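You operate a simulated robot arm through the tools that you are given. There is no shell and no other tool. Be economical: measure what you need, move in short steps, check, and stop when the job is done.

The job below is to be done with a simulated robot arm. You get a single attempt, and the scene is never put back.

Task
Take the blue band on the fitter bench and put it away on the packing bench. Take the cream wax on the fitter bench and put it away on the shelf under the rewinder bench. Take the small white striped sock on the cone table and put it away on the turning stand. Take the green band and leave it on the cabinet top. Do these in any order. Set down upright: blue band, cream wax, green band.

The check looks at the end state, three seconds after you hand in, the way a careful person would. Anything else that was tipped, shoved, dropped, spilled or broken makes it a failure.

Robot
A 6-joint arm with a two-finger gripper on a trunk, on a base that drives. Base frame: it is fixed to the floor where the robot stands at the start and does not move with it; the origin is under the middle of the robot, x ahead of it, y to its left, z up; the surface under the hand at the start is at about z = 880. Lengths are in mm, angles in degrees, forces in N, time in s.
With the tool pointing down near the work surface it reaches from about 160 to 620 mm from the robot's upright axis, wherever it stands. Its first joint turns from -166.0 to 166.0 degrees. Places, roughly: blue band (8x4x6 cm) [700, -200, 900]; cabinet top [-3500, -500, 600]; cream wax (6x4x8 cm) [900, 0, 900]; green band (8x4x6 cm) [-4200, -2400, 900]; packing bench [-3500, -2600, 800]; shelf under the rewinder bench [-100, -2500, 300]; small white striped sock (23x6x3 cm) [-1500, -600, 600]; turning stand [-5200, 1200, 800]. Payload 2.45 kg.
The tool frame sits at the grasp point between the pads (the TCP): z along the fingers, y along the line on which they close. The tips reach 26 mm beyond it. Largest opening 96 mm; the body of the gripper starts 69 mm behind the TCP.
Orientation is that of the tool frame in the base frame, as a unit quaternion [x, y, z, w]. With the fingers straight down and closing along the base's y, the tool's x points along the base's -x, its y along +y and its z along -z.

Tools
- The arm moves only by the tool apply_moves. Its argument "targets" is a list of rows, each a list of 7 numbers: the shift along the tool's x, y, z in mm, then the turn, a rotation vector about the tool's x, y, z in degrees, then the gripper command, from -1 (fully open) to 1 (shut), values between in proportion. In form: [[x, y, z, wx, wy, wz, hand], ...]. A call has 1 to 12 rows; each row is the pose to reach, as a shift and turn from the pose commanded when the call began, along the tool's axes at that moment. Rows are played at 5 a second. More than 50 mm and 8.6 degrees between two rows, or a gripper value outside its range, and nothing of the call is played. Where a pose cannot be reached the arm comes as near as it can. A force on the tool above 40 N (or 10 N above the force at the start of the call, whichever is more), or a blocked arm, ends the call early, and 0.2 s more pass. The fingers move at their own pace and stop on an object; they squeeze with about 35 N. The grip force told is the motor's: it shows also when the fingers shut on nothing. Time passes only in rows, and 0.2 s behind the last, so rows that repeat a pose let the fingers close. It gives the time, the measured TCP pose, the force on the tool (base axes), the opening and the grip force at its end, in the units of the frame above (readings bear some noise), with the torque about the TCP (base axes, N m) and any sound that the robot's microphone picked up.
- Cameras (640 x 400 px; columns grow to the right, rows downward): "scene" is now at [16, 115, 1162.8]; the picture's right is [-0.40, -0.91, 0.00], its down [-0.18, 0.08, -0.98] and it looks along [0.90, -0.40, -0.19] (base axes); focal length 268 px, centre (320, 200). "wrist" rides on the gripper at [82, 3, -98] in the tool frame; the picture's right is [-0.04, 1.00, 0.00], its down [-0.73, -0.03, -0.68] and it looks along [-0.68, -0.03, 0.73] (tool axes); focal length 256 px, centre (320, 200). There is no depth. A picture from a camera that has moved, and an enlarged one, comes with that camera's place and axes in the base frame and with its lens. The place of the scene camera against the robot may be out by one fixed shift of up to 18 mm in any direction.
- get_image(camera): a new picture of that camera. No time passes.
- move_column(by): slides the trunk up (or, below 0, down) by that many mm; the arm and the scene camera ride with it, the base frame stays. It gives what a move gives, with no picture.
- base_move(legs): drives the robot by 1 to 6 legs, each [ahead, turn to the left] in mm and degrees, along the robot's own axes; the way and the turn of a leg run together, so that a leg with both is an arc; at most 1500 mm and 180 degrees a leg. The arm and the cameras ride along, it lands a little off, and it stops where it bumps. It gives what a move gives.
- pan_tilt(pan, tilt): turns the head with the scene camera to pan (to the left, within 155 degrees either way) and tilt (down, from -29 to 69), counted from straight ahead of the robot. It gives what a move gives.
- close_up(camera, box): a new picture of the part [left, top, right, bottom] of that camera's present view, enlarged. No time passes.
- finish_job(): hands the job in; it is judged then, once.

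Work in short steps. Places have to be worked out from the pictures, the camera data and where the tool is seen: move nearer, look again, correct. Check each grasp and each placing, and mend what went wrong. You have 165 turns and 128 pictures in all, those below and enlarged ones among them. Open the gripper and draw the arm clear of the work before you hand the job in, unless the task says otherwise; then end with one line.

The tools are called after "Emit:" as name(argument=value, ...) on one line, values as JSON. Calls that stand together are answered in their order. apply_moves: Moves the arm, as the interface text tells. Its arguments: {"type":"object","properties":{"targets":{"type":"array"}},"required":["targets"]} The other tools are called the same way: move_column (by) slides the trunk up or down; base_move (legs) drives the base; pan_tilt (pan, tilt) turns the head that bears the scene camera; get_image (camera) takes a picture; close_up (camera, box) takes an enlarged picture of a part of a camera's view; finish_job () hands the job in.

At the start:

```text
clock: 0.0
eef_pos: [448.1, -48.8, 1000.3]
orientation: [0.0, 1.0, 0.0, 0.0]
contact_force: [-0.5, -0.5, 0.2]
torque: [0.03, -0.02, -0.01]
opening: 96.0
finger_force: 0.1
trunk travel left (down, up): [-150.0, 0.0]
robot x, y, heading: [-2.6, -0.3, -0.0]
head pan, tilt: [-23.9, 11.2]
```

scene: 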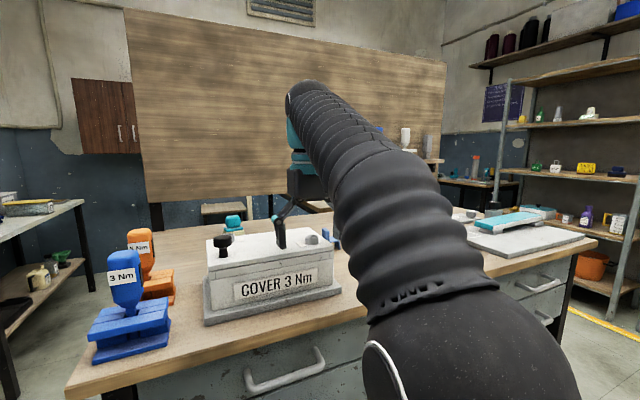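
wrist: 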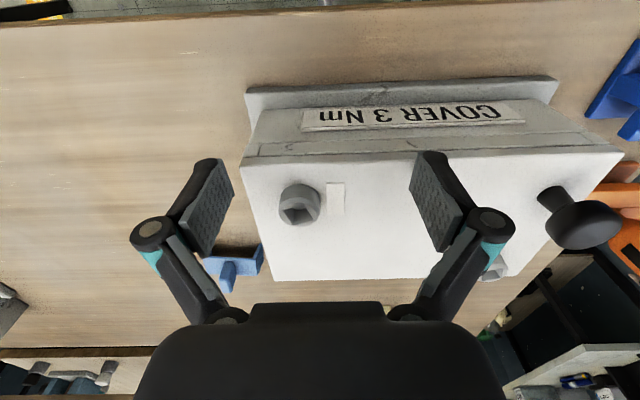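

The blue piece behind the COVER 3 Nm box matches the blue band's rough place. I'll look closer at it before moving.

Emit:
close_up(camera="wrist", box=[160, 220, 300, 308])

Emit:
close_up(camera="scene", box=[400, 120, 640, 270])

```text
4.55 times, centred on (230, 264) of wrist
camera zoom: at [366.0, -47.1, 1097.4], right [0.04, 1.0, 0.0], down [0.73, -0.03, 0.68], along [0.68, -0.03, -0.73], focal length 1164 px, centre (729, -91)
```

zoom: 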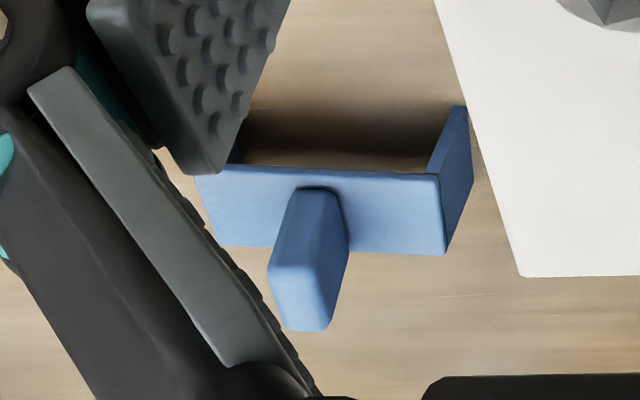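

```text
2.67 times, centred on (520, 195) of scene
camera zoom: at [16.0, 115.0, 1162.8], right [-0.4, -0.91, 0.0], down [-0.18, 0.08, -0.98], along [0.9, -0.4, -0.19], focal length 716 px, centre (-213, 213)
```

zoom: 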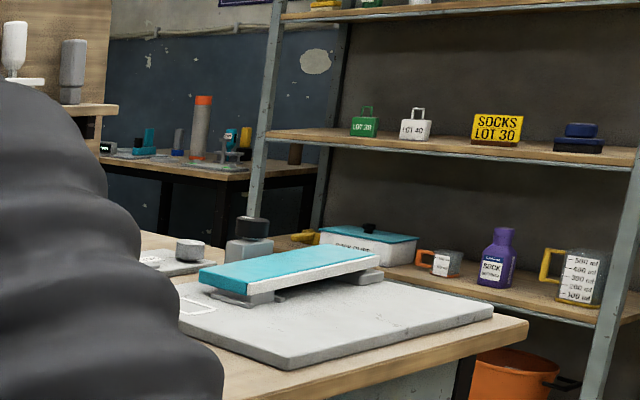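

The blue band is a bracket with a knob, at about (680,-190). I'll survey with the head on several sides.

Emit:
pan_tilt(pan=40, tilt=20)

Emit:
get_image(camera="scene")

Emit:
pan_tilt(pan=-80, tilt=15)

Emit:
get_image(camera="scene")

Emit:
pan_tilt(pan=-145, tilt=12)

Emit:
get_image(camera="scene")

Emit:
pan_tilt(pan=140, tilt=12)

Emit:
get_image(camera="scene")

```text
clock: 1.3
eef_pos: [447.3, -50.1, 999.4]
orientation: [0.0, 1.0, 0.0, 0.0]
contact_force: [-0.1, -0.6, -0.5]
torque: [0.0, 0.01, 0.0]
opening: 96.1
finger_force: 0.0
trunk travel left (down, up): [-150.0, 0.0]
robot x, y, heading: [0.1, -4.0, -0.1]
head pan, tilt: [40.0, 20.0]
```

```text
123 pictures are left
camera scene: at [2.2, 212.5, 1148.5], right [0.64, -0.77, 0.0], down [-0.26, -0.22, -0.94], along [0.72, 0.6, -0.34], focal length 268 px, centre (320, 200)
```

scene: 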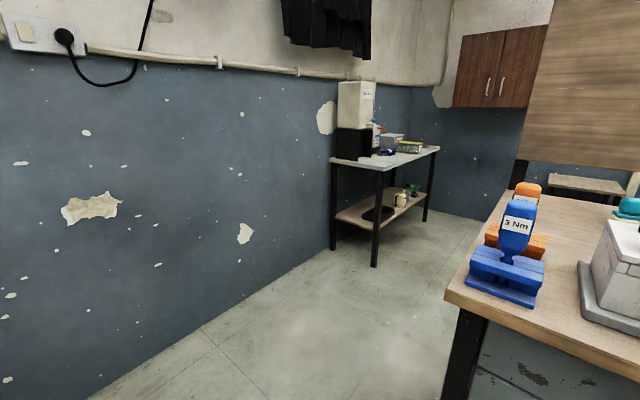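

```text
clock: 3.3
eef_pos: [447.3, -49.1, 999.7]
orientation: [0.001, 1.0, 0.0, 0.001]
contact_force: [0.5, -0.1, 0.5]
torque: [-0.02, -0.03, -0.01]
opening: 95.9
finger_force: 0.2
trunk travel left (down, up): [-150.0, 0.0]
robot x, y, heading: [-2.5, 3.2, 0.0]
head pan, tilt: [-80.0, 15.0]
```

```text
122 pictures are left
camera scene: at [-52.9, 60.7, 1156.7], right [-0.98, -0.17, 0.0], down [-0.05, 0.25, -0.97], along [0.17, -0.95, -0.26], focal length 268 px, centre (320, 200)
```

scene: 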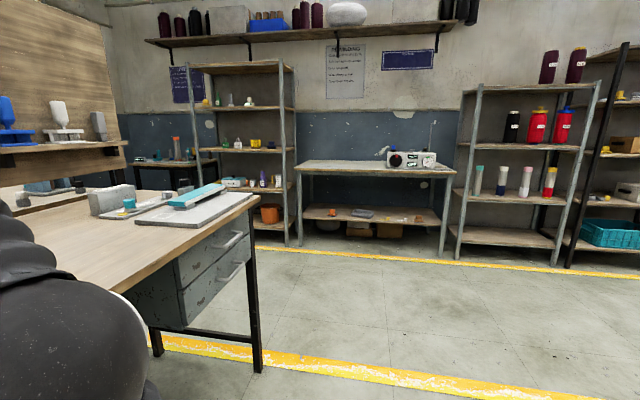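

```text
clock: 4.7
eef_pos: [447.3, -48.6, 999.8]
orientation: [0.0, 1.0, -0.001, 0.0]
contact_force: [0.0, -0.7, -0.2]
torque: [-0.02, -0.02, -0.02]
opening: 96.2
finger_force: 0.0
trunk travel left (down, up): [-150.0, 0.0]
robot x, y, heading: [3.4, 0.8, -0.0]
head pan, tilt: [-145.0, 12.0]
```

```text
121 pictures are left
camera scene: at [-145.5, 99.1, 1161.6], right [-0.57, 0.82, 0.0], down [0.17, 0.12, -0.98], along [-0.8, -0.56, -0.21], focal length 268 px, centre (320, 200)
```

scene: 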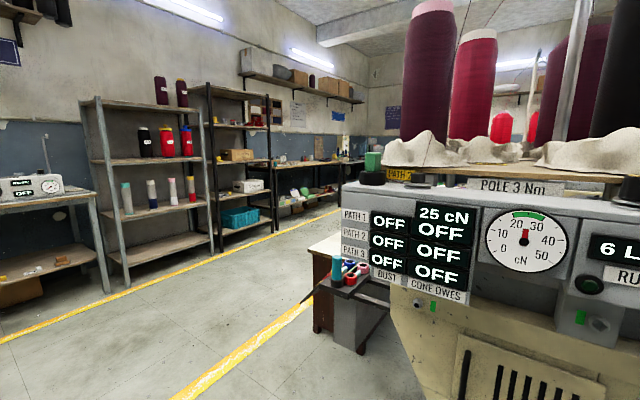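

```text
clock: 8.6
eef_pos: [446.4, -49.6, 999.2]
orientation: [0.0, 1.0, 0.0, 0.0]
contact_force: [0.7, 0.1, -0.1]
torque: [0.03, 0.01, 0.02]
opening: 96.0
finger_force: 0.1
trunk travel left (down, up): [-150.0, 0.0]
robot x, y, heading: [-3.1, 2.5, -0.1]
head pan, tilt: [140.0, 12.0]
```

```text
120 pictures are left
camera scene: at [-140.5, 212.6, 1161.6], right [0.64, 0.77, 0.0], down [0.16, -0.13, -0.98], along [-0.75, 0.63, -0.21], focal length 268 px, centre (320, 200)
```

scene: 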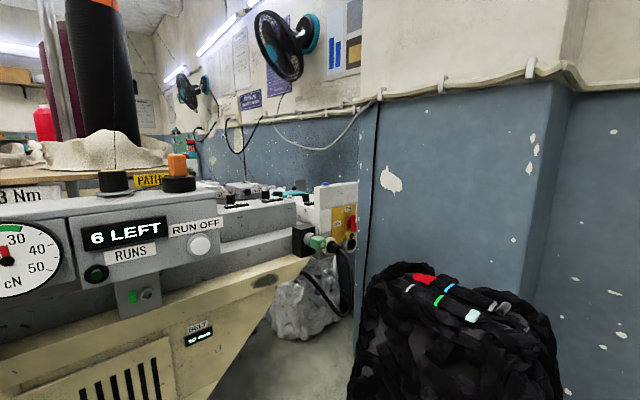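

Workshop layout is clear: bench ahead, machine behind, corridor along y≈-1600. I'll fold the arm in and up before driving, then look ahead past it for the wax and band.

Emit:
apply_moves(targets=[[30, 0, -30, 0, 0, 0, -1], [60, 0, -60, 0, 0, 0, -1], [95, 0, -90, 0, 0, 0, -1], [130, 0, -110, 0, 0, 0, -1], [170, 0, -120, 0, 0, 0, -1], [200, 0, -120, 0, 0, 0, -1]])

Emit:
pan_tilt(pan=-10, tilt=25)

Emit:
get_image(camera="scene")

Emit:
get_image(camera="wrist")

```text
clock: 10.0
eef_pos: [298.7, -53.4, 1002.3]
orientation: [0.0, 1.0, 0.0, 0.002]
contact_force: [0.3, -0.5, 0.2]
torque: [-0.01, -0.04, -0.06]
opening: 96.0
finger_force: 0.0
out of reach, approached as far as the arm can: row 1, 2, 3, 4, 5, 6
trunk travel left (down, up): [-150.0, 0.0]
robot x, y, heading: [2.9, 2.2, 0.2]
head pan, tilt: [140.0, 12.0]
```

```text
clock: 12.4
eef_pos: [300.2, -53.3, 1003.5]
orientation: [0.0, 1.0, -0.001, 0.002]
contact_force: [0.5, -1.2, -0.6]
torque: [0.01, -0.03, 0.03]
opening: 95.8
finger_force: 0.0
trunk travel left (down, up): [-150.0, 0.0]
robot x, y, heading: [-1.2, -6.5, 0.2]
head pan, tilt: [-10.0, 25.0]
```

```text
119 pictures are left
camera scene: at [21.6, 136.7, 1140.4], right [-0.17, -0.98, 0.0], down [-0.42, 0.07, -0.91], along [0.89, -0.16, -0.42], focal length 268 px, centre (320, 200)
```

scene: 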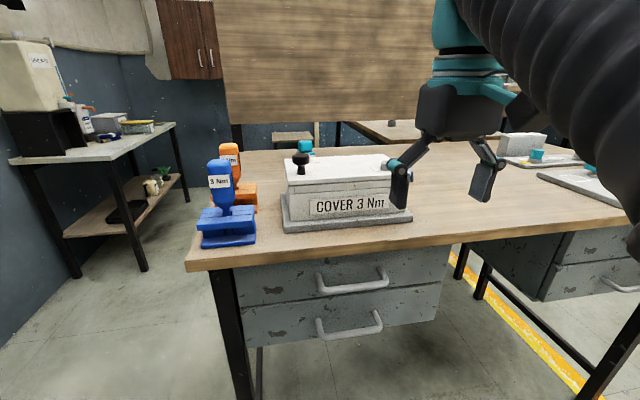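

```text
118 pictures are left
camera wrist: at [218.2, -51.5, 1100.5], right [0.04, 1.0, 0.0], down [0.73, -0.03, 0.68], along [0.68, -0.03, -0.73], focal length 256 px, centre (320, 200)
```

wrist: 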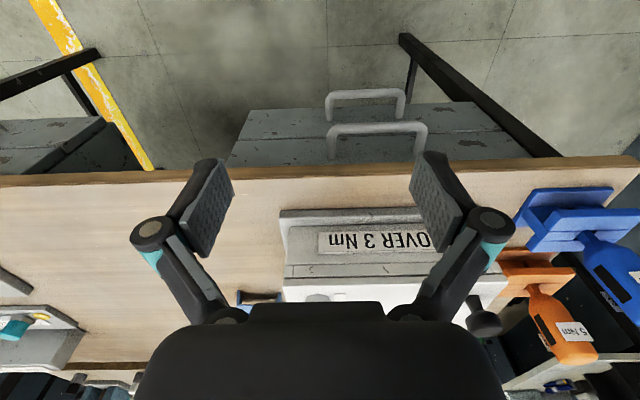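

Turning right, driving to about (100,-200), and facing the bench again brings the blue band in reach.

Emit:
base_move(legs=[[0, -62], [225, 0], [0, 62]])

Emit:
get_image(camera="scene")

Emit:
get_image(camera="wrist")

```text
clock: 19.5
eef_pos: [404.8, -258.2, 1004.0]
orientation: [0.007, 1.0, -0.002, 0.002]
contact_force: [0.3, -0.3, -0.6]
torque: [-0.02, -0.04, -0.01]
opening: 96.0
finger_force: 0.1
trunk travel left (down, up): [-150.0, 0.0]
robot x, y, heading: [105.3, -197.3, -0.7]
head pan, tilt: [-10.0, 25.0]
```

```text
117 pictures are left
camera scene: at [128.2, -63.7, 1140.4], right [-0.19, -0.98, 0.0], down [-0.42, 0.08, -0.91], along [0.89, -0.17, -0.42], focal length 268 px, centre (320, 200)
```

scene: 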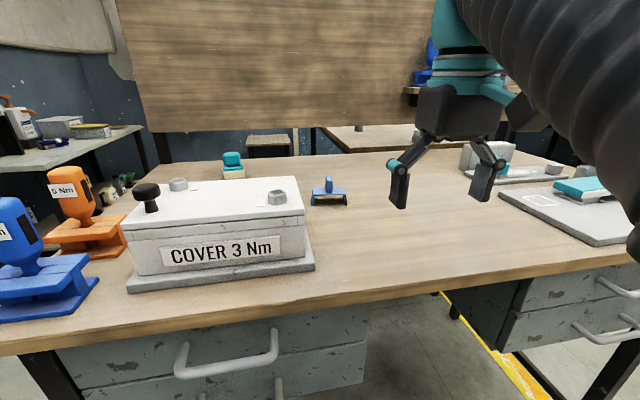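

```text
116 pictures are left
camera wrist: at [322.3, -254.3, 1100.5], right [0.05, 1.0, 0.0], down [0.73, -0.04, 0.68], along [0.68, -0.04, -0.73], focal length 256 px, centre (320, 200)
```

wrist: 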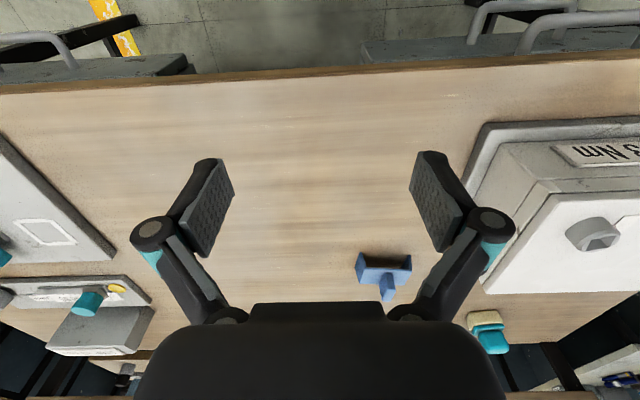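

The band is at about (640,-183), and the cream wax with teal cap at about (870,35). I'll move the hand over the band, turning it 90° so the fingers close along x.

Emit:
apply_moves(targets=[[-15, 7, 0, 0, 0, -8, -1], [-35, 14, 0, 0, 0, -16, -1], [-57, 21, 0, 0, 0, -24, -1], [-79, 28, 0, 0, 0, -32, -1], [-101, 35, 0, 0, 0, -40, -1], [-123, 42, 0, 0, 0, -48, -1], [-145, 49, 0, 0, 0, -56, -1], [-167, 56, 0, 0, 0, -64, -1], [-190, 63, 0, 0, 0, -72, -1], [-205, 70, 0, 0, 0, -80, -1], [-215, 72, 0, 0, 0, -88, -1], [-220, 73, 0, 0, 0, -90, -1]])

Emit:
get_image(camera="wrist")

Emit:
get_image(camera="scene")

```text
clock: 22.1
eef_pos: [621.0, -187.7, 994.0]
orientation: [-0.703, 0.711, -0.003, 0.002]
contact_force: [-1.0, -0.2, 0.1]
torque: [-0.01, -0.01, 0.06]
opening: 96.2
finger_force: 0.0
out of reach, approached as far as the arm can: row 9, 10, 11, 12
trunk travel left (down, up): [-150.0, 0.0]
robot x, y, heading: [104.9, -200.0, -0.8]
head pan, tilt: [-10.0, 25.0]
```

```text
115 pictures are left
camera wrist: at [616.9, -269.9, 1090.9], right [-1.0, 0.05, -0.01], down [0.03, 0.73, 0.68], along [0.04, 0.68, -0.73], focal length 256 px, centre (320, 200)
```

wrist: 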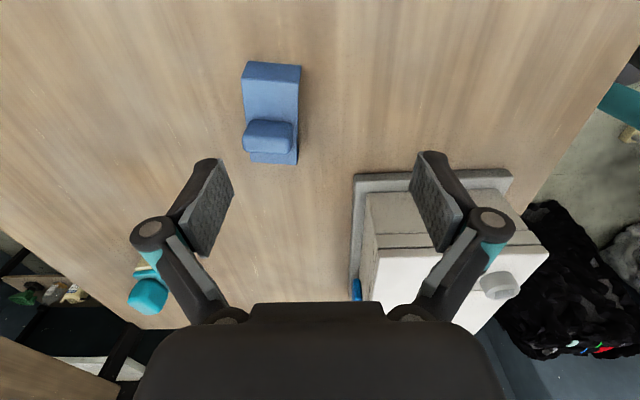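

```text
114 pictures are left
camera scene: at [128.2, -63.7, 1140.4], right [-0.19, -0.98, 0.0], down [-0.42, 0.08, -0.91], along [0.89, -0.17, -0.42], focal length 268 px, centre (320, 200)
```

scene: 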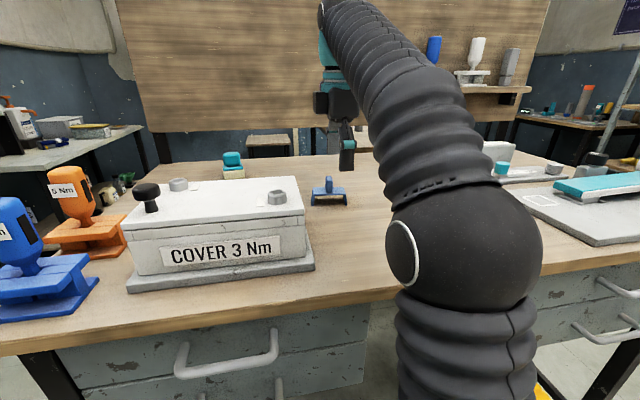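

Band centre by the wrist view is about (659,-184). I'll move over it and down to z≈950, then check.

Emit:
apply_moves(targets=[[-2, -12, 15, 0, 0, 0, -1], [-4, -38, 30, 0, 0, 0, -1], [-4, -38, 44, 0, 0, 0, -1], [-4, -38, 44, 0, 0, 0, -1]])

Emit:
get_image(camera="wrist")

```text
clock: 23.1
eef_pos: [658.7, -185.1, 949.9]
orientation: [-0.703, 0.711, -0.002, 0.0]
contact_force: [0.2, 1.1, -0.2]
torque: [0.0, -0.01, 0.0]
opening: 96.1
finger_force: 0.2
trunk travel left (down, up): [-150.0, 0.0]
robot x, y, heading: [103.0, -204.7, -0.9]
head pan, tilt: [-10.0, 25.0]
```

```text
113 pictures are left
camera wrist: at [655.3, -266.6, 1047.1], right [-1.0, 0.05, 0.0], down [0.04, 0.73, 0.68], along [0.04, 0.68, -0.73], focal length 256 px, centre (320, 200)
```

wrist: 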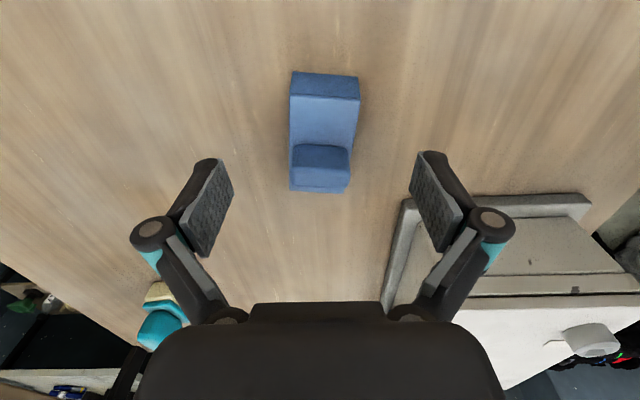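

The band is centred between the fingers. I'll go down to z≈908 and close.

Emit:
apply_moves(targets=[[-4, 0, 15, 0, 0, 0, -1], [-5, 0, 30, 0, 0, 0, -1], [-5, 0, 42, 0, 0, 0, -1], [-5, 0, 42, 0, 0, 0, 1], [-5, 0, 42, 0, 0, 0, 1], [-5, 0, 42, 0, 0, 0, 1], [-5, 0, 42, 0, 0, 0, 1]])

Emit:
get_image(camera="wrist")

```text
clock: 24.7
eef_pos: [659.7, -179.4, 908.5]
orientation: [-0.702, 0.712, -0.002, 0.0]
contact_force: [0.6, -0.1, 5.5]
torque: [0.08, 0.05, 0.0]
opening: 37.7
finger_force: 35.2
trunk travel left (down, up): [-150.0, 0.0]
robot x, y, heading: [105.2, -198.0, -0.6]
head pan, tilt: [-10.0, 25.0]
```

```text
112 pictures are left
camera wrist: at [655.3, -261.8, 1005.8], right [-1.0, 0.05, 0.0], down [0.04, 0.73, 0.68], along [0.04, 0.68, -0.73], focal length 256 px, centre (320, 200)
```

wrist: 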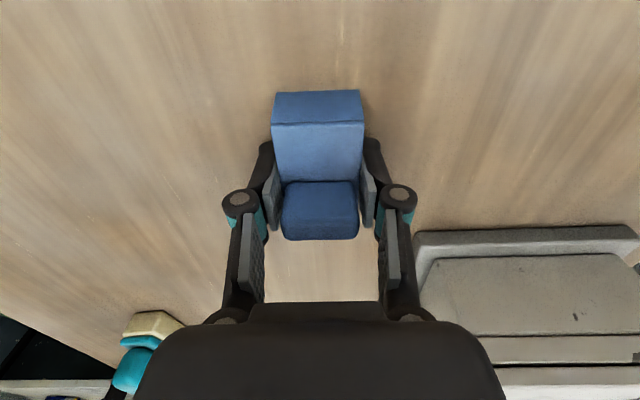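

Blue band is gripped (37.7 mm). Lift and draw it back clear of the bench.

Emit:
apply_moves(targets=[[0, 0, -25, 0, 0, 0, 1], [0, 0, -50, 0, 0, 0, 1], [0, 5, -75, 0, 0, 0, 1], [0, 45, -83, 0, 0, 0, 1], [0, 90, -86, 0, 0, 0, 1], [0, 135, -90, 0, 0, 0, 1], [0, 180, -90, 0, 0, 0, 1], [0, 220, -90, 0, 0, 0, 1], [0, 250, -90, 0, 0, 0, 1]])

Emit:
get_image(camera="wrist")

Emit:
pan_tilt(pan=-100, tilt=15)

Emit:
get_image(camera="scene")

```text
clock: 26.7
eef_pos: [410.2, -176.7, 996.3]
orientation: [-0.703, 0.711, -0.001, 0.0]
contact_force: [1.1, 0.3, -0.1]
torque: [-0.03, 0.07, 0.01]
opening: 37.6
finger_force: 35.1
trunk travel left (down, up): [-150.0, 0.0]
robot x, y, heading: [103.6, -196.5, -1.1]
head pan, tilt: [-10.0, 25.0]
```

```text
111 pictures are left
camera wrist: at [405.1, -258.1, 1093.8], right [-1.0, 0.05, 0.0], down [0.04, 0.73, 0.68], along [0.04, 0.68, -0.73], focal length 256 px, centre (320, 200)
```

wrist: 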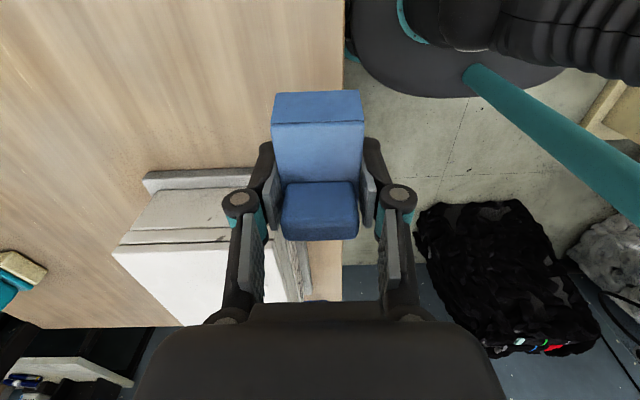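

```text
clock: 28.4
eef_pos: [409.8, -176.0, 996.6]
orientation: [-0.703, 0.711, -0.003, 0.001]
contact_force: [-0.2, -0.4, -0.8]
torque: [0.01, -0.01, 0.01]
opening: 37.7
finger_force: 35.1
trunk travel left (down, up): [-150.0, 0.0]
robot x, y, heading: [107.3, -198.1, -0.9]
head pan, tilt: [-100.0, 15.0]
```

```text
110 pictures are left
camera scene: at [20.3, -138.2, 1156.7], right [-0.98, 0.19, 0.0], down [0.05, 0.25, -0.97], along [-0.18, -0.95, -0.26], focal length 268 px, centre (320, 200)
```

scene: 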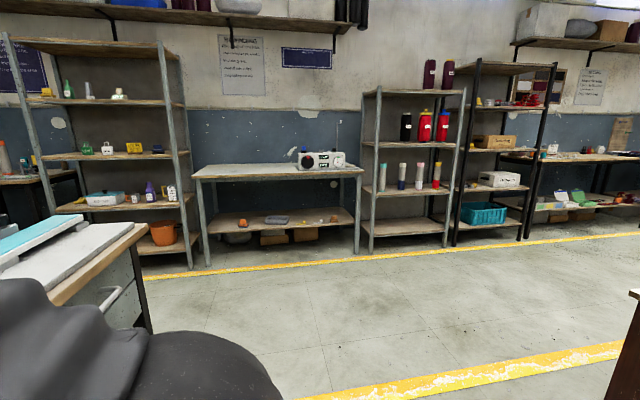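

The corridor centre is about y=-1650. Drive out along -y, then along -x towards the packing bench, and look.

Emit:
base_move(legs=[[0, -89], [1430, 0], [0, -90], [1500, 0], [1100, 0]])

Emit:
pan_tilt(pan=50, tilt=20)

Emit:
get_image(camera="scene")

Emit:
pan_tilt(pan=-40, tilt=15)

Emit:
get_image(camera="scene")

```text
clock: 55.2
eef_pos: [-2758.9, -1724.6, 996.4]
orientation: [0.696, 0.718, -0.001, -0.002]
contact_force: [-0.7, -0.2, 0.1]
torque: [0.02, -0.03, 0.02]
opening: 37.6
finger_force: 34.9
trunk travel left (down, up): [-150.0, 0.0]
robot x, y, heading: [-2454.2, -1687.1, -178.2]
head pan, tilt: [-100.0, 15.0]
```

```text
clock: 57.6
eef_pos: [-2758.1, -1724.1, 997.0]
orientation: [0.696, 0.718, -0.001, -0.002]
contact_force: [0.1, -0.1, 0.6]
torque: [0.01, 0.01, -0.02]
opening: 38.0
finger_force: 34.8
trunk travel left (down, up): [-150.0, 0.0]
robot x, y, heading: [-2457.7, -1690.0, -178.4]
head pan, tilt: [50.0, 20.0]
```

```text
109 pictures are left
camera scene: at [-2457.1, -1921.6, 1148.5], right [-0.78, 0.62, 0.0], down [0.21, 0.27, -0.94], along [-0.58, -0.74, -0.34], focal length 268 px, centre (320, 200)
```

scene: 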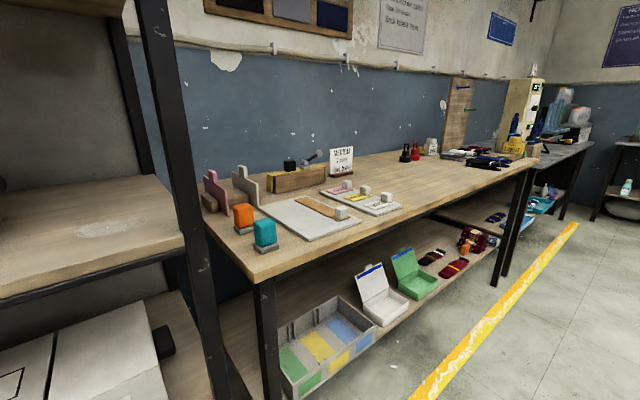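

```text
clock: 59.2
eef_pos: [-2759.4, -1723.7, 996.0]
orientation: [0.697, 0.717, -0.001, -0.002]
contact_force: [-0.5, 0.2, -0.1]
torque: [-0.01, -0.01, 0.01]
opening: 37.8
finger_force: 34.6
trunk travel left (down, up): [-150.0, 0.0]
robot x, y, heading: [-2453.5, -1687.5, -178.1]
head pan, tilt: [-40.0, 15.0]
```

```text
108 pictures are left
camera scene: at [-2472.7, -1790.7, 1156.7], right [0.62, 0.79, 0.0], down [0.2, -0.16, -0.97], along [-0.76, 0.6, -0.26], focal length 268 px, centre (320, 200)
```

scene: 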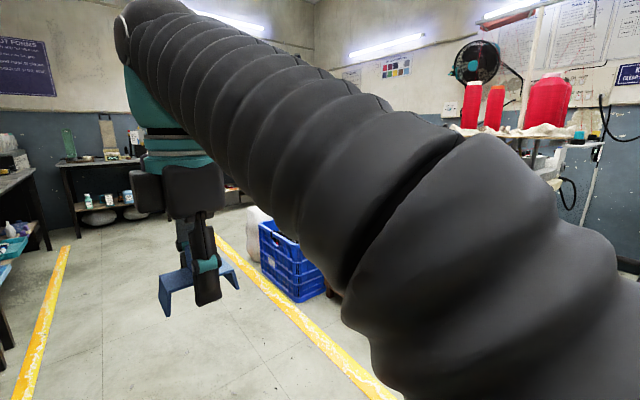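

The packing bench's clear area is around (-3550,-2560). I'll drive abreast, face it, and look.

Emit:
base_move(legs=[[1020, 0], [0, 88], [280, 0]])

Emit:
pan_tilt(pan=15, tilt=30)

Emit:
get_image(camera="scene")

Emit:
pan_tilt(pan=-45, tilt=18)

Emit:
get_image(camera="scene")

Emit:
get_image(camera="wrist")

```text
clock: 69.8
eef_pos: [-3467.1, -2300.0, 996.4]
orientation: [0.011, 1.0, -0.002, 0.0]
contact_force: [0.0, -0.8, -0.1]
torque: [-0.01, 0.03, 0.03]
opening: 37.5
finger_force: 35.3
trunk travel left (down, up): [-150.0, 0.0]
robot x, y, heading: [-3488.2, -1993.9, -91.1]
head pan, tilt: [-40.0, 15.0]
```

```text
clock: 71.0
eef_pos: [-3466.0, -2300.2, 997.0]
orientation: [0.01, 1.0, -0.001, -0.001]
contact_force: [0.5, -0.6, 0.1]
torque: [-0.02, 0.01, 0.0]
opening: 37.7
finger_force: 34.3
trunk travel left (down, up): [-150.0, 0.0]
robot x, y, heading: [-3482.8, -1996.8, -91.2]
head pan, tilt: [15.0, 30.0]
```

```text
107 pictures are left
camera scene: at [-3316.7, -2030.9, 1132.5], right [-0.97, -0.24, 0.0], down [-0.12, 0.49, -0.87], along [0.21, -0.84, -0.5], focal length 268 px, centre (320, 200)
```

scene: 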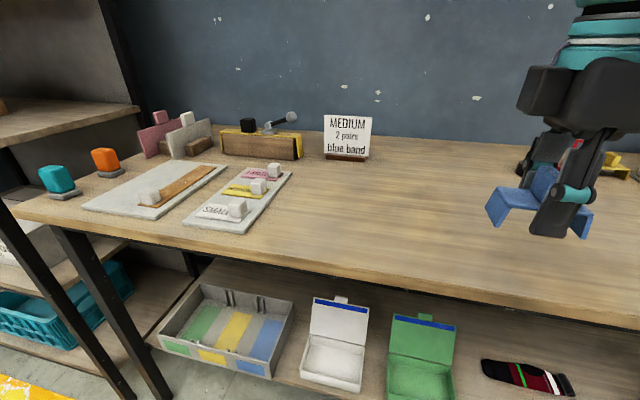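

```text
clock: 72.3
eef_pos: [-3466.4, -2298.7, 996.4]
orientation: [0.011, 1.0, -0.002, -0.001]
contact_force: [-0.5, 0.4, -0.3]
torque: [0.02, 0.01, -0.01]
opening: 37.6
finger_force: 34.8
trunk travel left (down, up): [-150.0, 0.0]
robot x, y, heading: [-3485.6, -1995.5, -91.3]
head pan, tilt: [-45.0, 18.0]
```

```text
106 pictures are left
camera scene: at [-3405.5, -2007.7, 1151.8], right [-0.69, 0.72, 0.0], down [0.22, 0.21, -0.95], along [-0.69, -0.66, -0.31], focal length 268 px, centre (320, 200)
```

scene: 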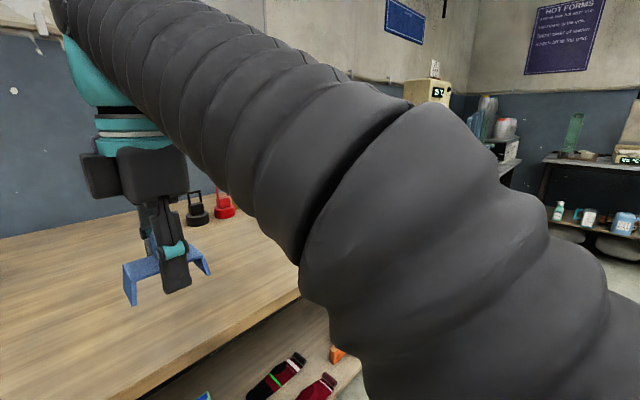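

```text
105 pictures are left
camera wrist: at [-3547.3, -2295.0, 1094.2], right [0.06, 1.0, 0.0], down [0.73, -0.04, 0.68], along [0.68, -0.04, -0.73], focal length 256 px, centre (320, 200)
```

wrist: 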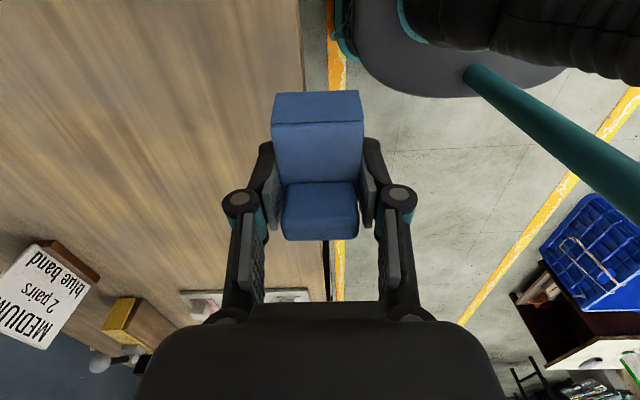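

Clear bench in front of the hand. I'll move in to y≈-2520 and come down towards z≈840.

Emit:
apply_moves(targets=[[0, -45, 0, 0, 0, 0, 1], [0, -90, 10, 0, 0, 0, 1], [0, -135, 20, 0, 0, 0, 1], [0, -180, 40, 0, 0, 0, 1], [0, -215, 70, 0, 0, 0, 1], [0, -220, 100, 0, 0, 0, 1], [0, -220, 130, 0, 0, 0, 1], [0, -220, 152, 0, 0, 0, 1], [0, -220, 156, 0, 0, 0, 1]])

Emit:
pan_tilt(pan=0, tilt=30)

Emit:
get_image(camera="scene")

Emit:
get_image(camera="wrist")

```text
clock: 74.0
eef_pos: [-3470.6, -2519.5, 875.4]
orientation: [0.01, 1.0, -0.01, 0.0]
contact_force: [0.3, 4.8, 15.2]
torque: [0.55, -0.01, -0.01]
opening: 37.6
finger_force: 34.6
trunk travel left (down, up): [-150.0, 0.0]
robot x, y, heading: [-3483.6, -1994.0, -91.2]
head pan, tilt: [-45.0, 18.0]
stopped in row 8: the force on the tool passed its limit at 53 N (the readings are from after the stop); the commanded pose is now the measured one
```

```text
clock: 75.1
eef_pos: [-3470.9, -2520.2, 875.0]
orientation: [0.01, 1.0, -0.011, 0.0]
contact_force: [-0.5, 0.2, 36.7]
torque: [0.92, 0.07, 0.03]
opening: 37.6
finger_force: 34.6
trunk travel left (down, up): [-150.0, 0.0]
robot x, y, heading: [-3488.7, -1994.3, -91.3]
head pan, tilt: [0.0, 30.0]
```

```text
104 pictures are left
camera scene: at [-3340.3, -2032.2, 1132.8], right [-1.0, 0.02, 0.0], down [0.01, 0.5, -0.87], along [-0.02, -0.87, -0.5], focal length 268 px, centre (320, 200)
```

scene: 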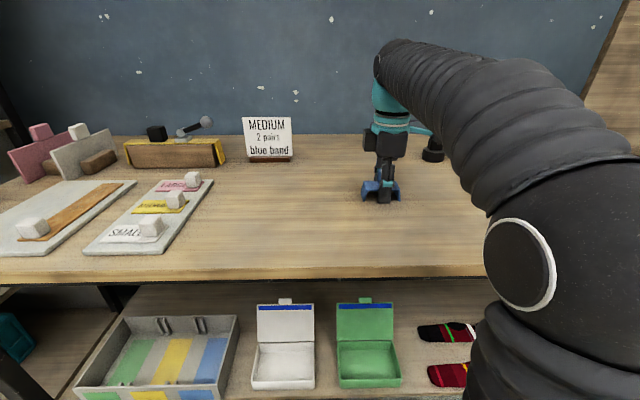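

```text
103 pictures are left
camera wrist: at [-3551.7, -2513.0, 973.3], right [0.06, 1.0, -0.02], down [0.73, -0.03, 0.68], along [0.68, -0.06, -0.73], focal length 256 px, centre (320, 200)
```

wrist: 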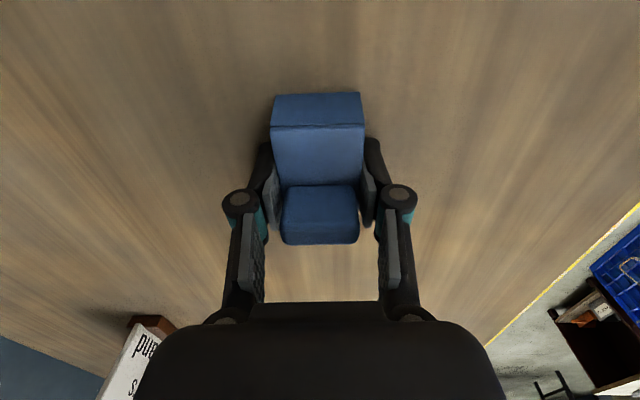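

The band touched the bench at TCP z≈875 (bench about 847). I'll ease up 2 mm to shed the load, open, and rise.

Emit:
apply_moves(targets=[[0, 0, -2, 0, 0, 0, 1], [0, 0, -2, 0, 0, 0, 1], [0, 0, -2, 0, 0, 0, 0.5], [0, 0, -2, 0, 0, 0, 0], [0, 0, -2, 0, 0, 0, -1], [0, 0, -2, 0, 0, 0, -1], [0, 0, -30, 0, 0, 0, -1], [0, 0, -60, 0, 0, 0, -1], [0, 0, -90, 0, 0, 0, -1], [0, 0, -115, 0, 0, 0, -1]])

Emit:
get_image(camera="wrist")

Emit:
close_up(camera="scene", box=[300, 100, 460, 220])

```text
clock: 77.3
eef_pos: [-3470.3, -2519.2, 988.5]
orientation: [0.01, 1.0, -0.007, 0.0]
contact_force: [-0.2, -0.9, 0.7]
torque: [0.0, 0.03, -0.01]
opening: 96.0
finger_force: 0.1
trunk travel left (down, up): [-150.0, 0.0]
robot x, y, heading: [-3485.8, -1992.0, -91.1]
head pan, tilt: [0.0, 30.0]
```

```text
102 pictures are left
camera wrist: at [-3551.7, -2513.1, 1086.6], right [0.06, 1.0, -0.02], down [0.73, -0.03, 0.68], along [0.68, -0.05, -0.73], focal length 256 px, centre (320, 200)
```

wrist: 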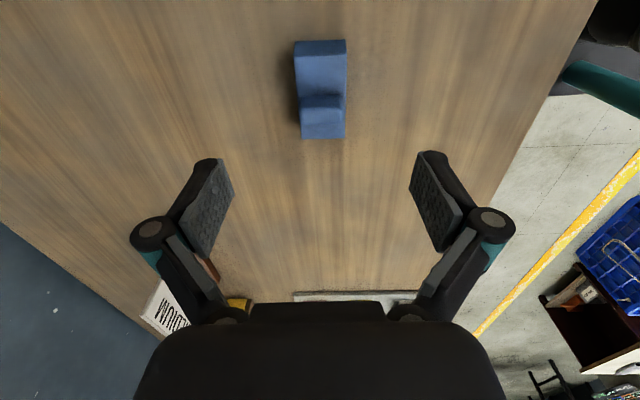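

```text
3.33 times, centred on (380, 160) of scene
camera zoom: at [-3340.1, -2033.6, 1132.4], right [-1.0, 0.02, 0.0], down [0.01, 0.5, -0.87], along [-0.02, -0.87, -0.5], focal length 894 px, centre (120, 333)
```

zoom: 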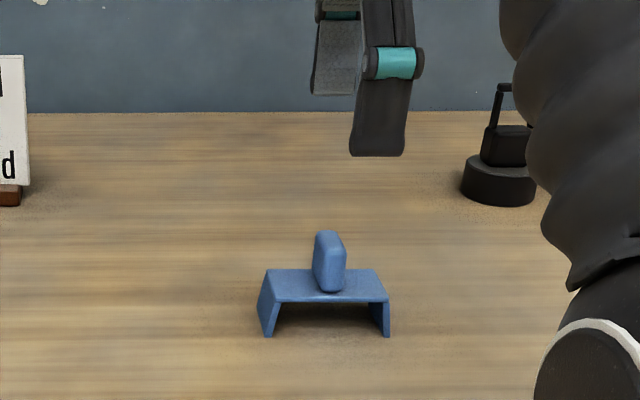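

The blue band stands upright on the packing bench. I'll draw the arm back, back away, and look for the green band.

Emit:
apply_moves(targets=[[0, 45, 0, 0, 0, 0, -1], [0, 90, 0, 0, 0, 0, -1], [0, 135, 0, 0, 0, 0, -1], [0, 180, 0, 0, 0, 0, -1], [0, 220, 0, 0, 0, 0, -1]])

Emit:
base_move(legs=[[-320, 0], [0, -89], [300, 0]])

Emit:
pan_tilt(pan=50, tilt=20)

Emit:
get_image(camera="scene")

Emit:
pan_tilt(pan=-60, tilt=20)

Emit:
get_image(camera="scene")

```text
clock: 78.5
eef_pos: [-3465.8, -2297.5, 985.5]
orientation: [0.011, 1.0, -0.008, 0.0]
contact_force: [0.7, -0.7, -0.2]
torque: [0.06, 0.01, 0.02]
opening: 96.0
finger_force: 0.1
trunk travel left (down, up): [-150.0, 0.0]
robot x, y, heading: [-3492.3, -1994.9, -91.1]
head pan, tilt: [0.0, 30.0]
```

```text
clock: 86.1
eef_pos: [-4084.6, -1696.0, 985.2]
orientation: [0.712, 0.702, -0.006, -0.006]
contact_force: [0.9, -0.6, 0.5]
torque: [0.0, 0.02, 0.02]
opening: 95.9
finger_force: 0.1
trunk travel left (down, up): [-150.0, 0.0]
robot x, y, heading: [-3784.1, -1675.5, 179.2]
head pan, tilt: [0.0, 30.0]
```

```text
clock: 87.3
eef_pos: [-4084.6, -1697.0, 985.6]
orientation: [0.712, 0.703, -0.006, -0.006]
contact_force: [-0.2, 0.1, 0.0]
torque: [0.02, -0.01, 0.0]
opening: 95.9
finger_force: 0.0
trunk travel left (down, up): [-150.0, 0.0]
robot x, y, heading: [-3779.8, -1672.6, 179.1]
head pan, tilt: [50.0, 20.0]
```

```text
100 pictures are left
camera scene: at [-3793.1, -1906.6, 1148.5], right [-0.76, 0.65, 0.0], down [0.22, 0.26, -0.94], along [-0.61, -0.71, -0.34], focal length 268 px, centre (320, 200)
```

scene: 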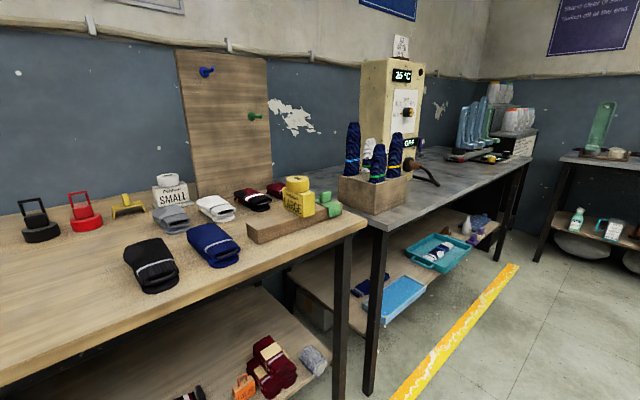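

```text
clock: 89.2
eef_pos: [-4083.6, -1696.1, 986.3]
orientation: [0.713, 0.702, -0.006, -0.006]
contact_force: [0.2, 0.1, -0.4]
torque: [0.0, -0.02, 0.01]
opening: 95.7
finger_force: 0.0
trunk travel left (down, up): [-150.0, 0.0]
robot x, y, heading: [-3780.8, -1671.4, 179.0]
head pan, tilt: [-60.0, 20.0]
```

```text
99 pictures are left
camera scene: at [-3777.7, -1754.9, 1148.5], right [0.87, 0.49, 0.0], down [0.17, -0.3, -0.94], along [-0.46, 0.82, -0.34], focal length 268 px, centre (320, 200)
```

scene: 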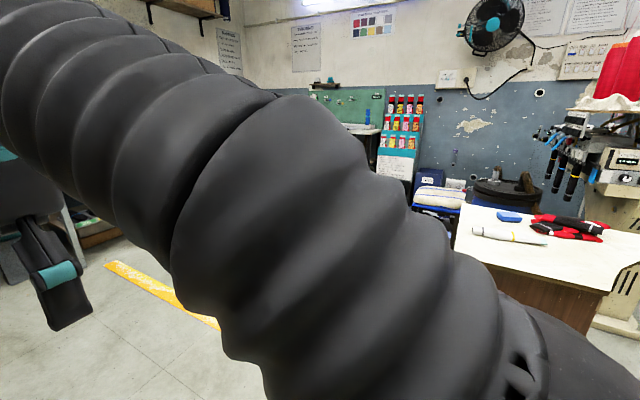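

A green piece sits on the sorting tray at the bench end; I'll zoom on it.

Emit:
pan_tilt(pan=50, tilt=20)

Emit:
close_up(camera="scene", box=[230, 160, 390, 260])

```text
clock: 91.0
eef_pos: [-4084.1, -1697.5, 985.3]
orientation: [0.712, 0.702, -0.006, -0.006]
contact_force: [-0.9, -0.6, -0.3]
torque: [-0.02, -0.01, -0.01]
opening: 95.9
finger_force: 0.0
trunk travel left (down, up): [-150.0, 0.0]
robot x, y, heading: [-3779.8, -1673.4, 179.3]
head pan, tilt: [50.0, 20.0]
```

```text
4.00 times, centred on (310, 210) of scene
camera zoom: at [-3793.1, -1906.6, 1148.5], right [-0.76, 0.65, 0.0], down [0.22, 0.26, -0.94], along [-0.61, -0.71, -0.34], focal length 1073 px, centre (360, 160)
```

zoom: 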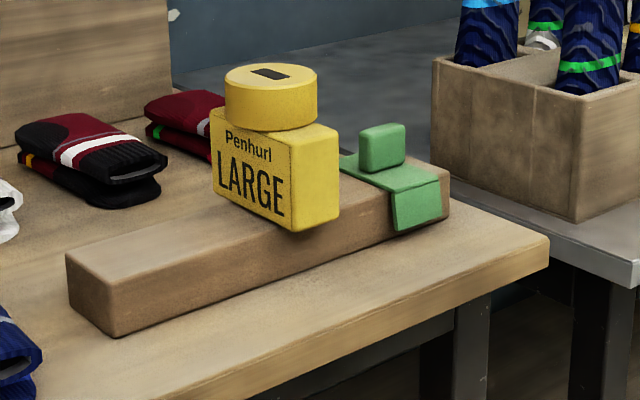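

The green band straddles a wooden bar beside the yellow LARGE block at about (-4216,-2365), top around 930. I'll drive in front of it facing the bench and look with the wrist camera.

Emit:
base_move(legs=[[430, 0], [0, 91], [250, 0]])

Emit:
pan_tilt(pan=10, tilt=25)

Emit:
get_image(camera="scene")

Emit:
get_image(camera="wrist")

```text
clock: 99.0
eef_pos: [-4162.1, -2219.9, 985.2]
orientation: [-0.018, 1.0, -0.009, 0.0]
contact_force: [-0.2, 0.0, -0.6]
torque: [-0.03, 0.01, 0.01]
opening: 96.0
finger_force: 0.2
trunk travel left (down, up): [-150.0, 0.0]
robot x, y, heading: [-4203.4, -1917.4, -88.1]
head pan, tilt: [50.0, 20.0]
```

```text
clock: 100.1
eef_pos: [-4161.6, -2220.5, 985.1]
orientation: [-0.017, 1.0, -0.009, 0.0]
contact_force: [0.1, -0.5, 0.2]
torque: [-0.02, 0.0, 0.01]
opening: 95.7
finger_force: 0.0
trunk travel left (down, up): [-150.0, 0.0]
robot x, y, heading: [-4204.3, -1915.5, -87.9]
head pan, tilt: [10.0, 25.0]
```

```text
97 pictures are left
camera scene: at [-4035.4, -1947.7, 1140.4], right [-0.98, -0.21, 0.0], down [-0.09, 0.41, -0.91], along [0.19, -0.89, -0.42], focal length 268 px, centre (320, 200)
```

scene: 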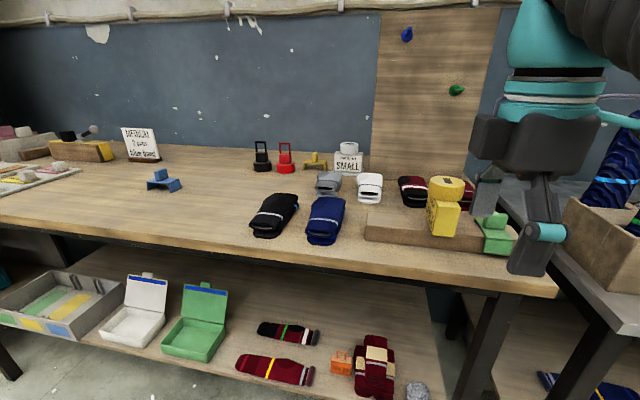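

```text
96 pictures are left
camera wrist: at [-4243.3, -2218.5, 1082.9], right [0.01, 1.0, -0.02], down [0.73, 0.01, 0.68], along [0.68, -0.02, -0.73], focal length 256 px, centre (320, 200)
```

wrist: 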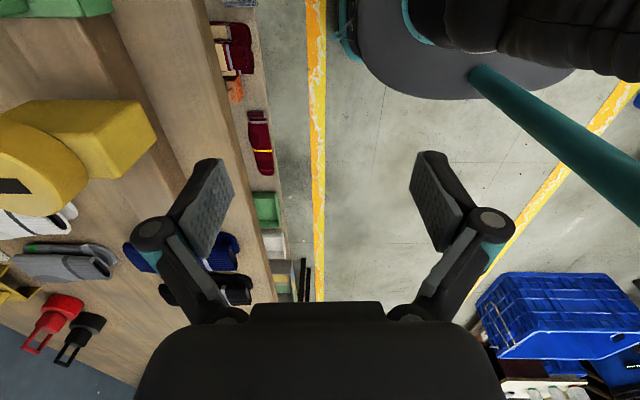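

Band is at roughly (-4228,-2385). I'll shift to x≈-4235, y≈-2300 at the same height and look down with the wrist camera.

Emit:
apply_moves(targets=[[40, 0, 0, 0, 0, 0, -1], [73, -10, -5, 0, 0, 0, -1], [73, -45, -8, 0, 0, 0, -1], [73, -80, -10, 0, 0, 0, -1], [73, -80, -10, 0, 0, 0, -1]])

Emit:
get_image(camera="wrist")

```text
clock: 101.3
eef_pos: [-4230.9, -2301.4, 997.2]
orientation: [-0.018, 1.0, -0.009, 0.0]
contact_force: [0.5, 0.0, -0.5]
torque: [0.01, -0.01, -0.01]
opening: 96.1
finger_force: 0.0
trunk travel left (down, up): [-150.0, 0.0]
robot x, y, heading: [-4199.2, -1922.3, -87.9]
head pan, tilt: [10.0, 25.0]
```

```text
95 pictures are left
camera wrist: at [-4313.1, -2300.5, 1094.6], right [0.0, 1.0, -0.02], down [0.73, 0.01, 0.68], along [0.68, -0.02, -0.73], focal length 256 px, centre (320, 200)
```

wrist: 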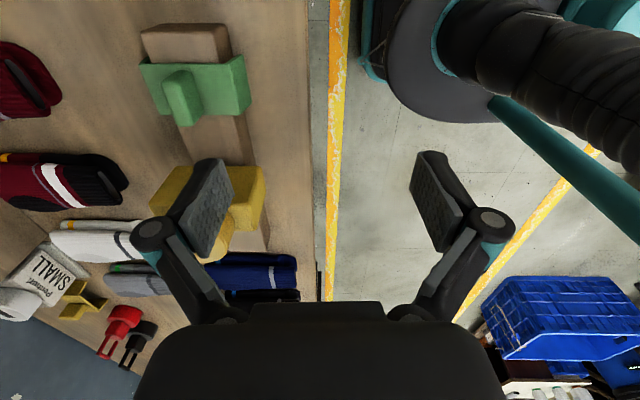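

Band centre by wrist view is about (-4246,-2396). I'll move over it at present height and look again.

Emit:
apply_moves(targets=[[8, -45, 0, 0, 0, 0, -1], [12, -92, 0, 0, 0, 0, -1], [12, -92, 15, 0, 0, 0, -1], [12, -92, 15, 0, 0, 0, -1]])

Emit:
get_image(camera="wrist")

Emit:
close_up(camera="scene", box=[380, 130, 580, 280])

```text
clock: 102.3
eef_pos: [-4239.9, -2394.5, 983.1]
orientation: [-0.017, 1.0, -0.008, 0.0]
contact_force: [0.4, -0.3, -0.1]
torque: [0.01, -0.02, -0.02]
opening: 95.8
finger_force: 0.1
trunk travel left (down, up): [-150.0, 0.0]
robot x, y, heading: [-4199.2, -1917.8, -87.9]
head pan, tilt: [10.0, 25.0]
```

```text
94 pictures are left
camera wrist: at [-4322.2, -2393.4, 1081.1], right [0.01, 1.0, -0.02], down [0.73, 0.01, 0.68], along [0.68, -0.02, -0.73], focal length 256 px, centre (320, 200)
```

wrist: 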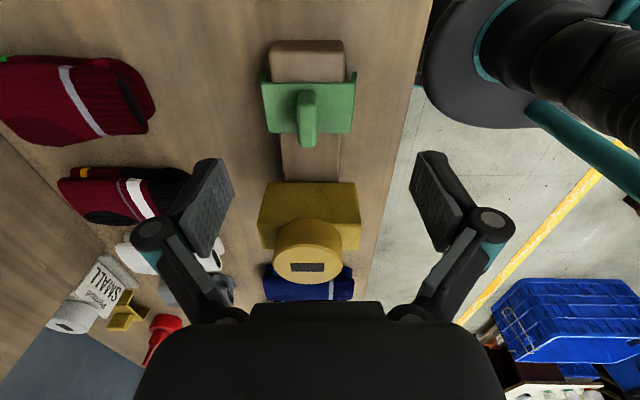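

```text
2.67 times, centred on (480, 205) of scene
camera zoom: at [-4035.5, -1947.8, 1140.4], right [-0.98, -0.21, 0.0], down [-0.09, 0.41, -0.91], along [0.19, -0.89, -0.42], focal length 716 px, centre (-107, 187)
```

zoom: 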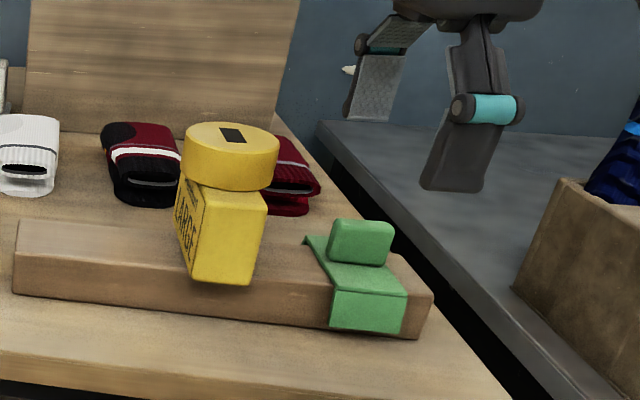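

Band centre y is about -2406, plate about z 885. Shift 11 mm in, come down to z≈930, and check.

Emit:
apply_moves(targets=[[0, -11, 0, 0, 0, 0, -1], [0, -11, 25, 0, 0, 0, -1], [0, -11, 45, 0, 0, 0, -1], [0, -11, 45, 0, 0, 0, -1]])

Emit:
get_image(camera="wrist")

Emit:
close_up(camera="scene", box=[420, 150, 580, 270])

```text
clock: 103.3
eef_pos: [-4240.2, -2405.3, 937.9]
orientation: [-0.017, 1.0, -0.009, 0.0]
contact_force: [-0.4, 0.1, 0.5]
torque: [0.01, -0.01, -0.03]
opening: 95.7
finger_force: 0.0
trunk travel left (down, up): [-150.0, 0.0]
robot x, y, heading: [-4201.2, -1917.7, -88.1]
head pan, tilt: [10.0, 25.0]
```

```text
92 pictures are left
camera wrist: at [-4322.2, -2404.9, 1035.8], right [0.01, 1.0, -0.02], down [0.73, 0.01, 0.68], along [0.68, -0.02, -0.73], focal length 256 px, centre (320, 200)
```

wrist: 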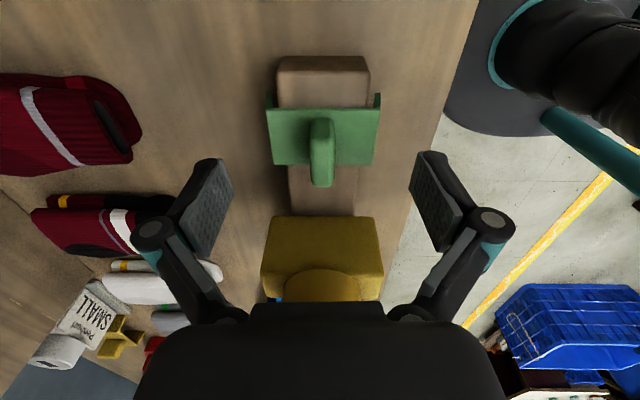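

```text
3.33 times, centred on (500, 210) of scene
camera zoom: at [-4035.5, -1947.8, 1140.4], right [-0.98, -0.21, 0.0], down [-0.09, 0.41, -0.91], along [0.19, -0.89, -0.42], focal length 894 px, centre (-280, 167)
```

zoom: 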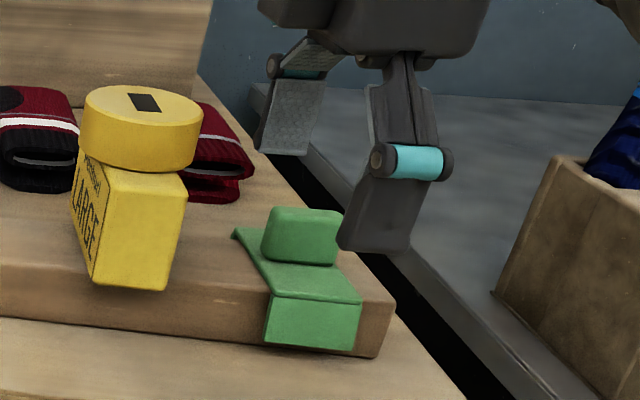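

The band is centred between the fingers in y and nearly in x. I'll descend to z≈890 with fingers outside the legs and look before closing.

Emit:
apply_moves(targets=[[-2, 0, 12, 0, 0, 0, -1], [-3, 0, 24, 0, 0, 0, -1], [-3, 0, 36, 0, 0, 0, -1], [-3, 0, 46, 0, 0, 0, -1], [-3, 0, 46, 0, 0, 0, -1]])

Emit:
get_image(camera="wrist")

Emit:
close_up(camera="scene", box=[420, 150, 580, 270])

```text
clock: 104.5
eef_pos: [-4238.2, -2407.2, 892.5]
orientation: [-0.017, 1.0, -0.009, 0.0]
contact_force: [-0.1, 0.0, -0.1]
torque: [0.02, -0.02, 0.03]
opening: 95.9
finger_force: 0.1
trunk travel left (down, up): [-150.0, 0.0]
robot x, y, heading: [-4200.6, -1917.2, -88.2]
head pan, tilt: [10.0, 25.0]
```

```text
90 pictures are left
camera wrist: at [-4318.8, -2405.3, 989.8], right [0.01, 1.0, -0.02], down [0.73, 0.01, 0.68], along [0.68, -0.02, -0.73], focal length 256 px, centre (320, 200)
```

wrist: 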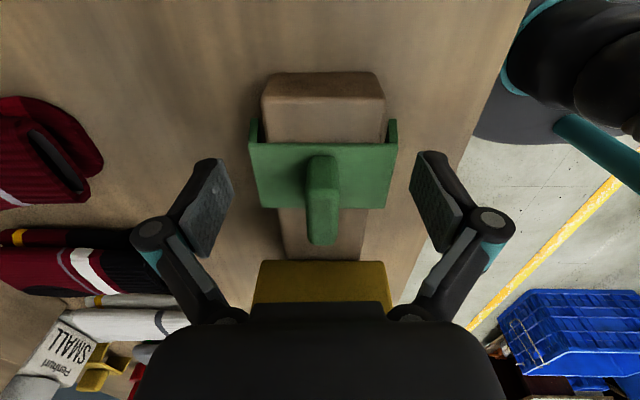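

```text
3.33 times, centred on (500, 210) of scene
camera zoom: at [-4035.5, -1947.8, 1140.4], right [-0.98, -0.21, 0.0], down [-0.09, 0.41, -0.91], along [0.19, -0.89, -0.42], focal length 894 px, centre (-280, 167)
```

zoom: 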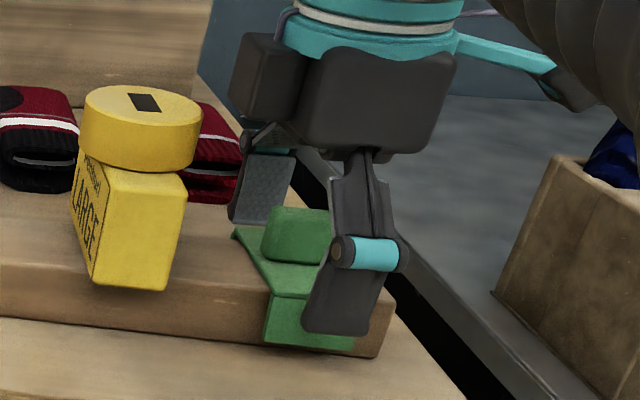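

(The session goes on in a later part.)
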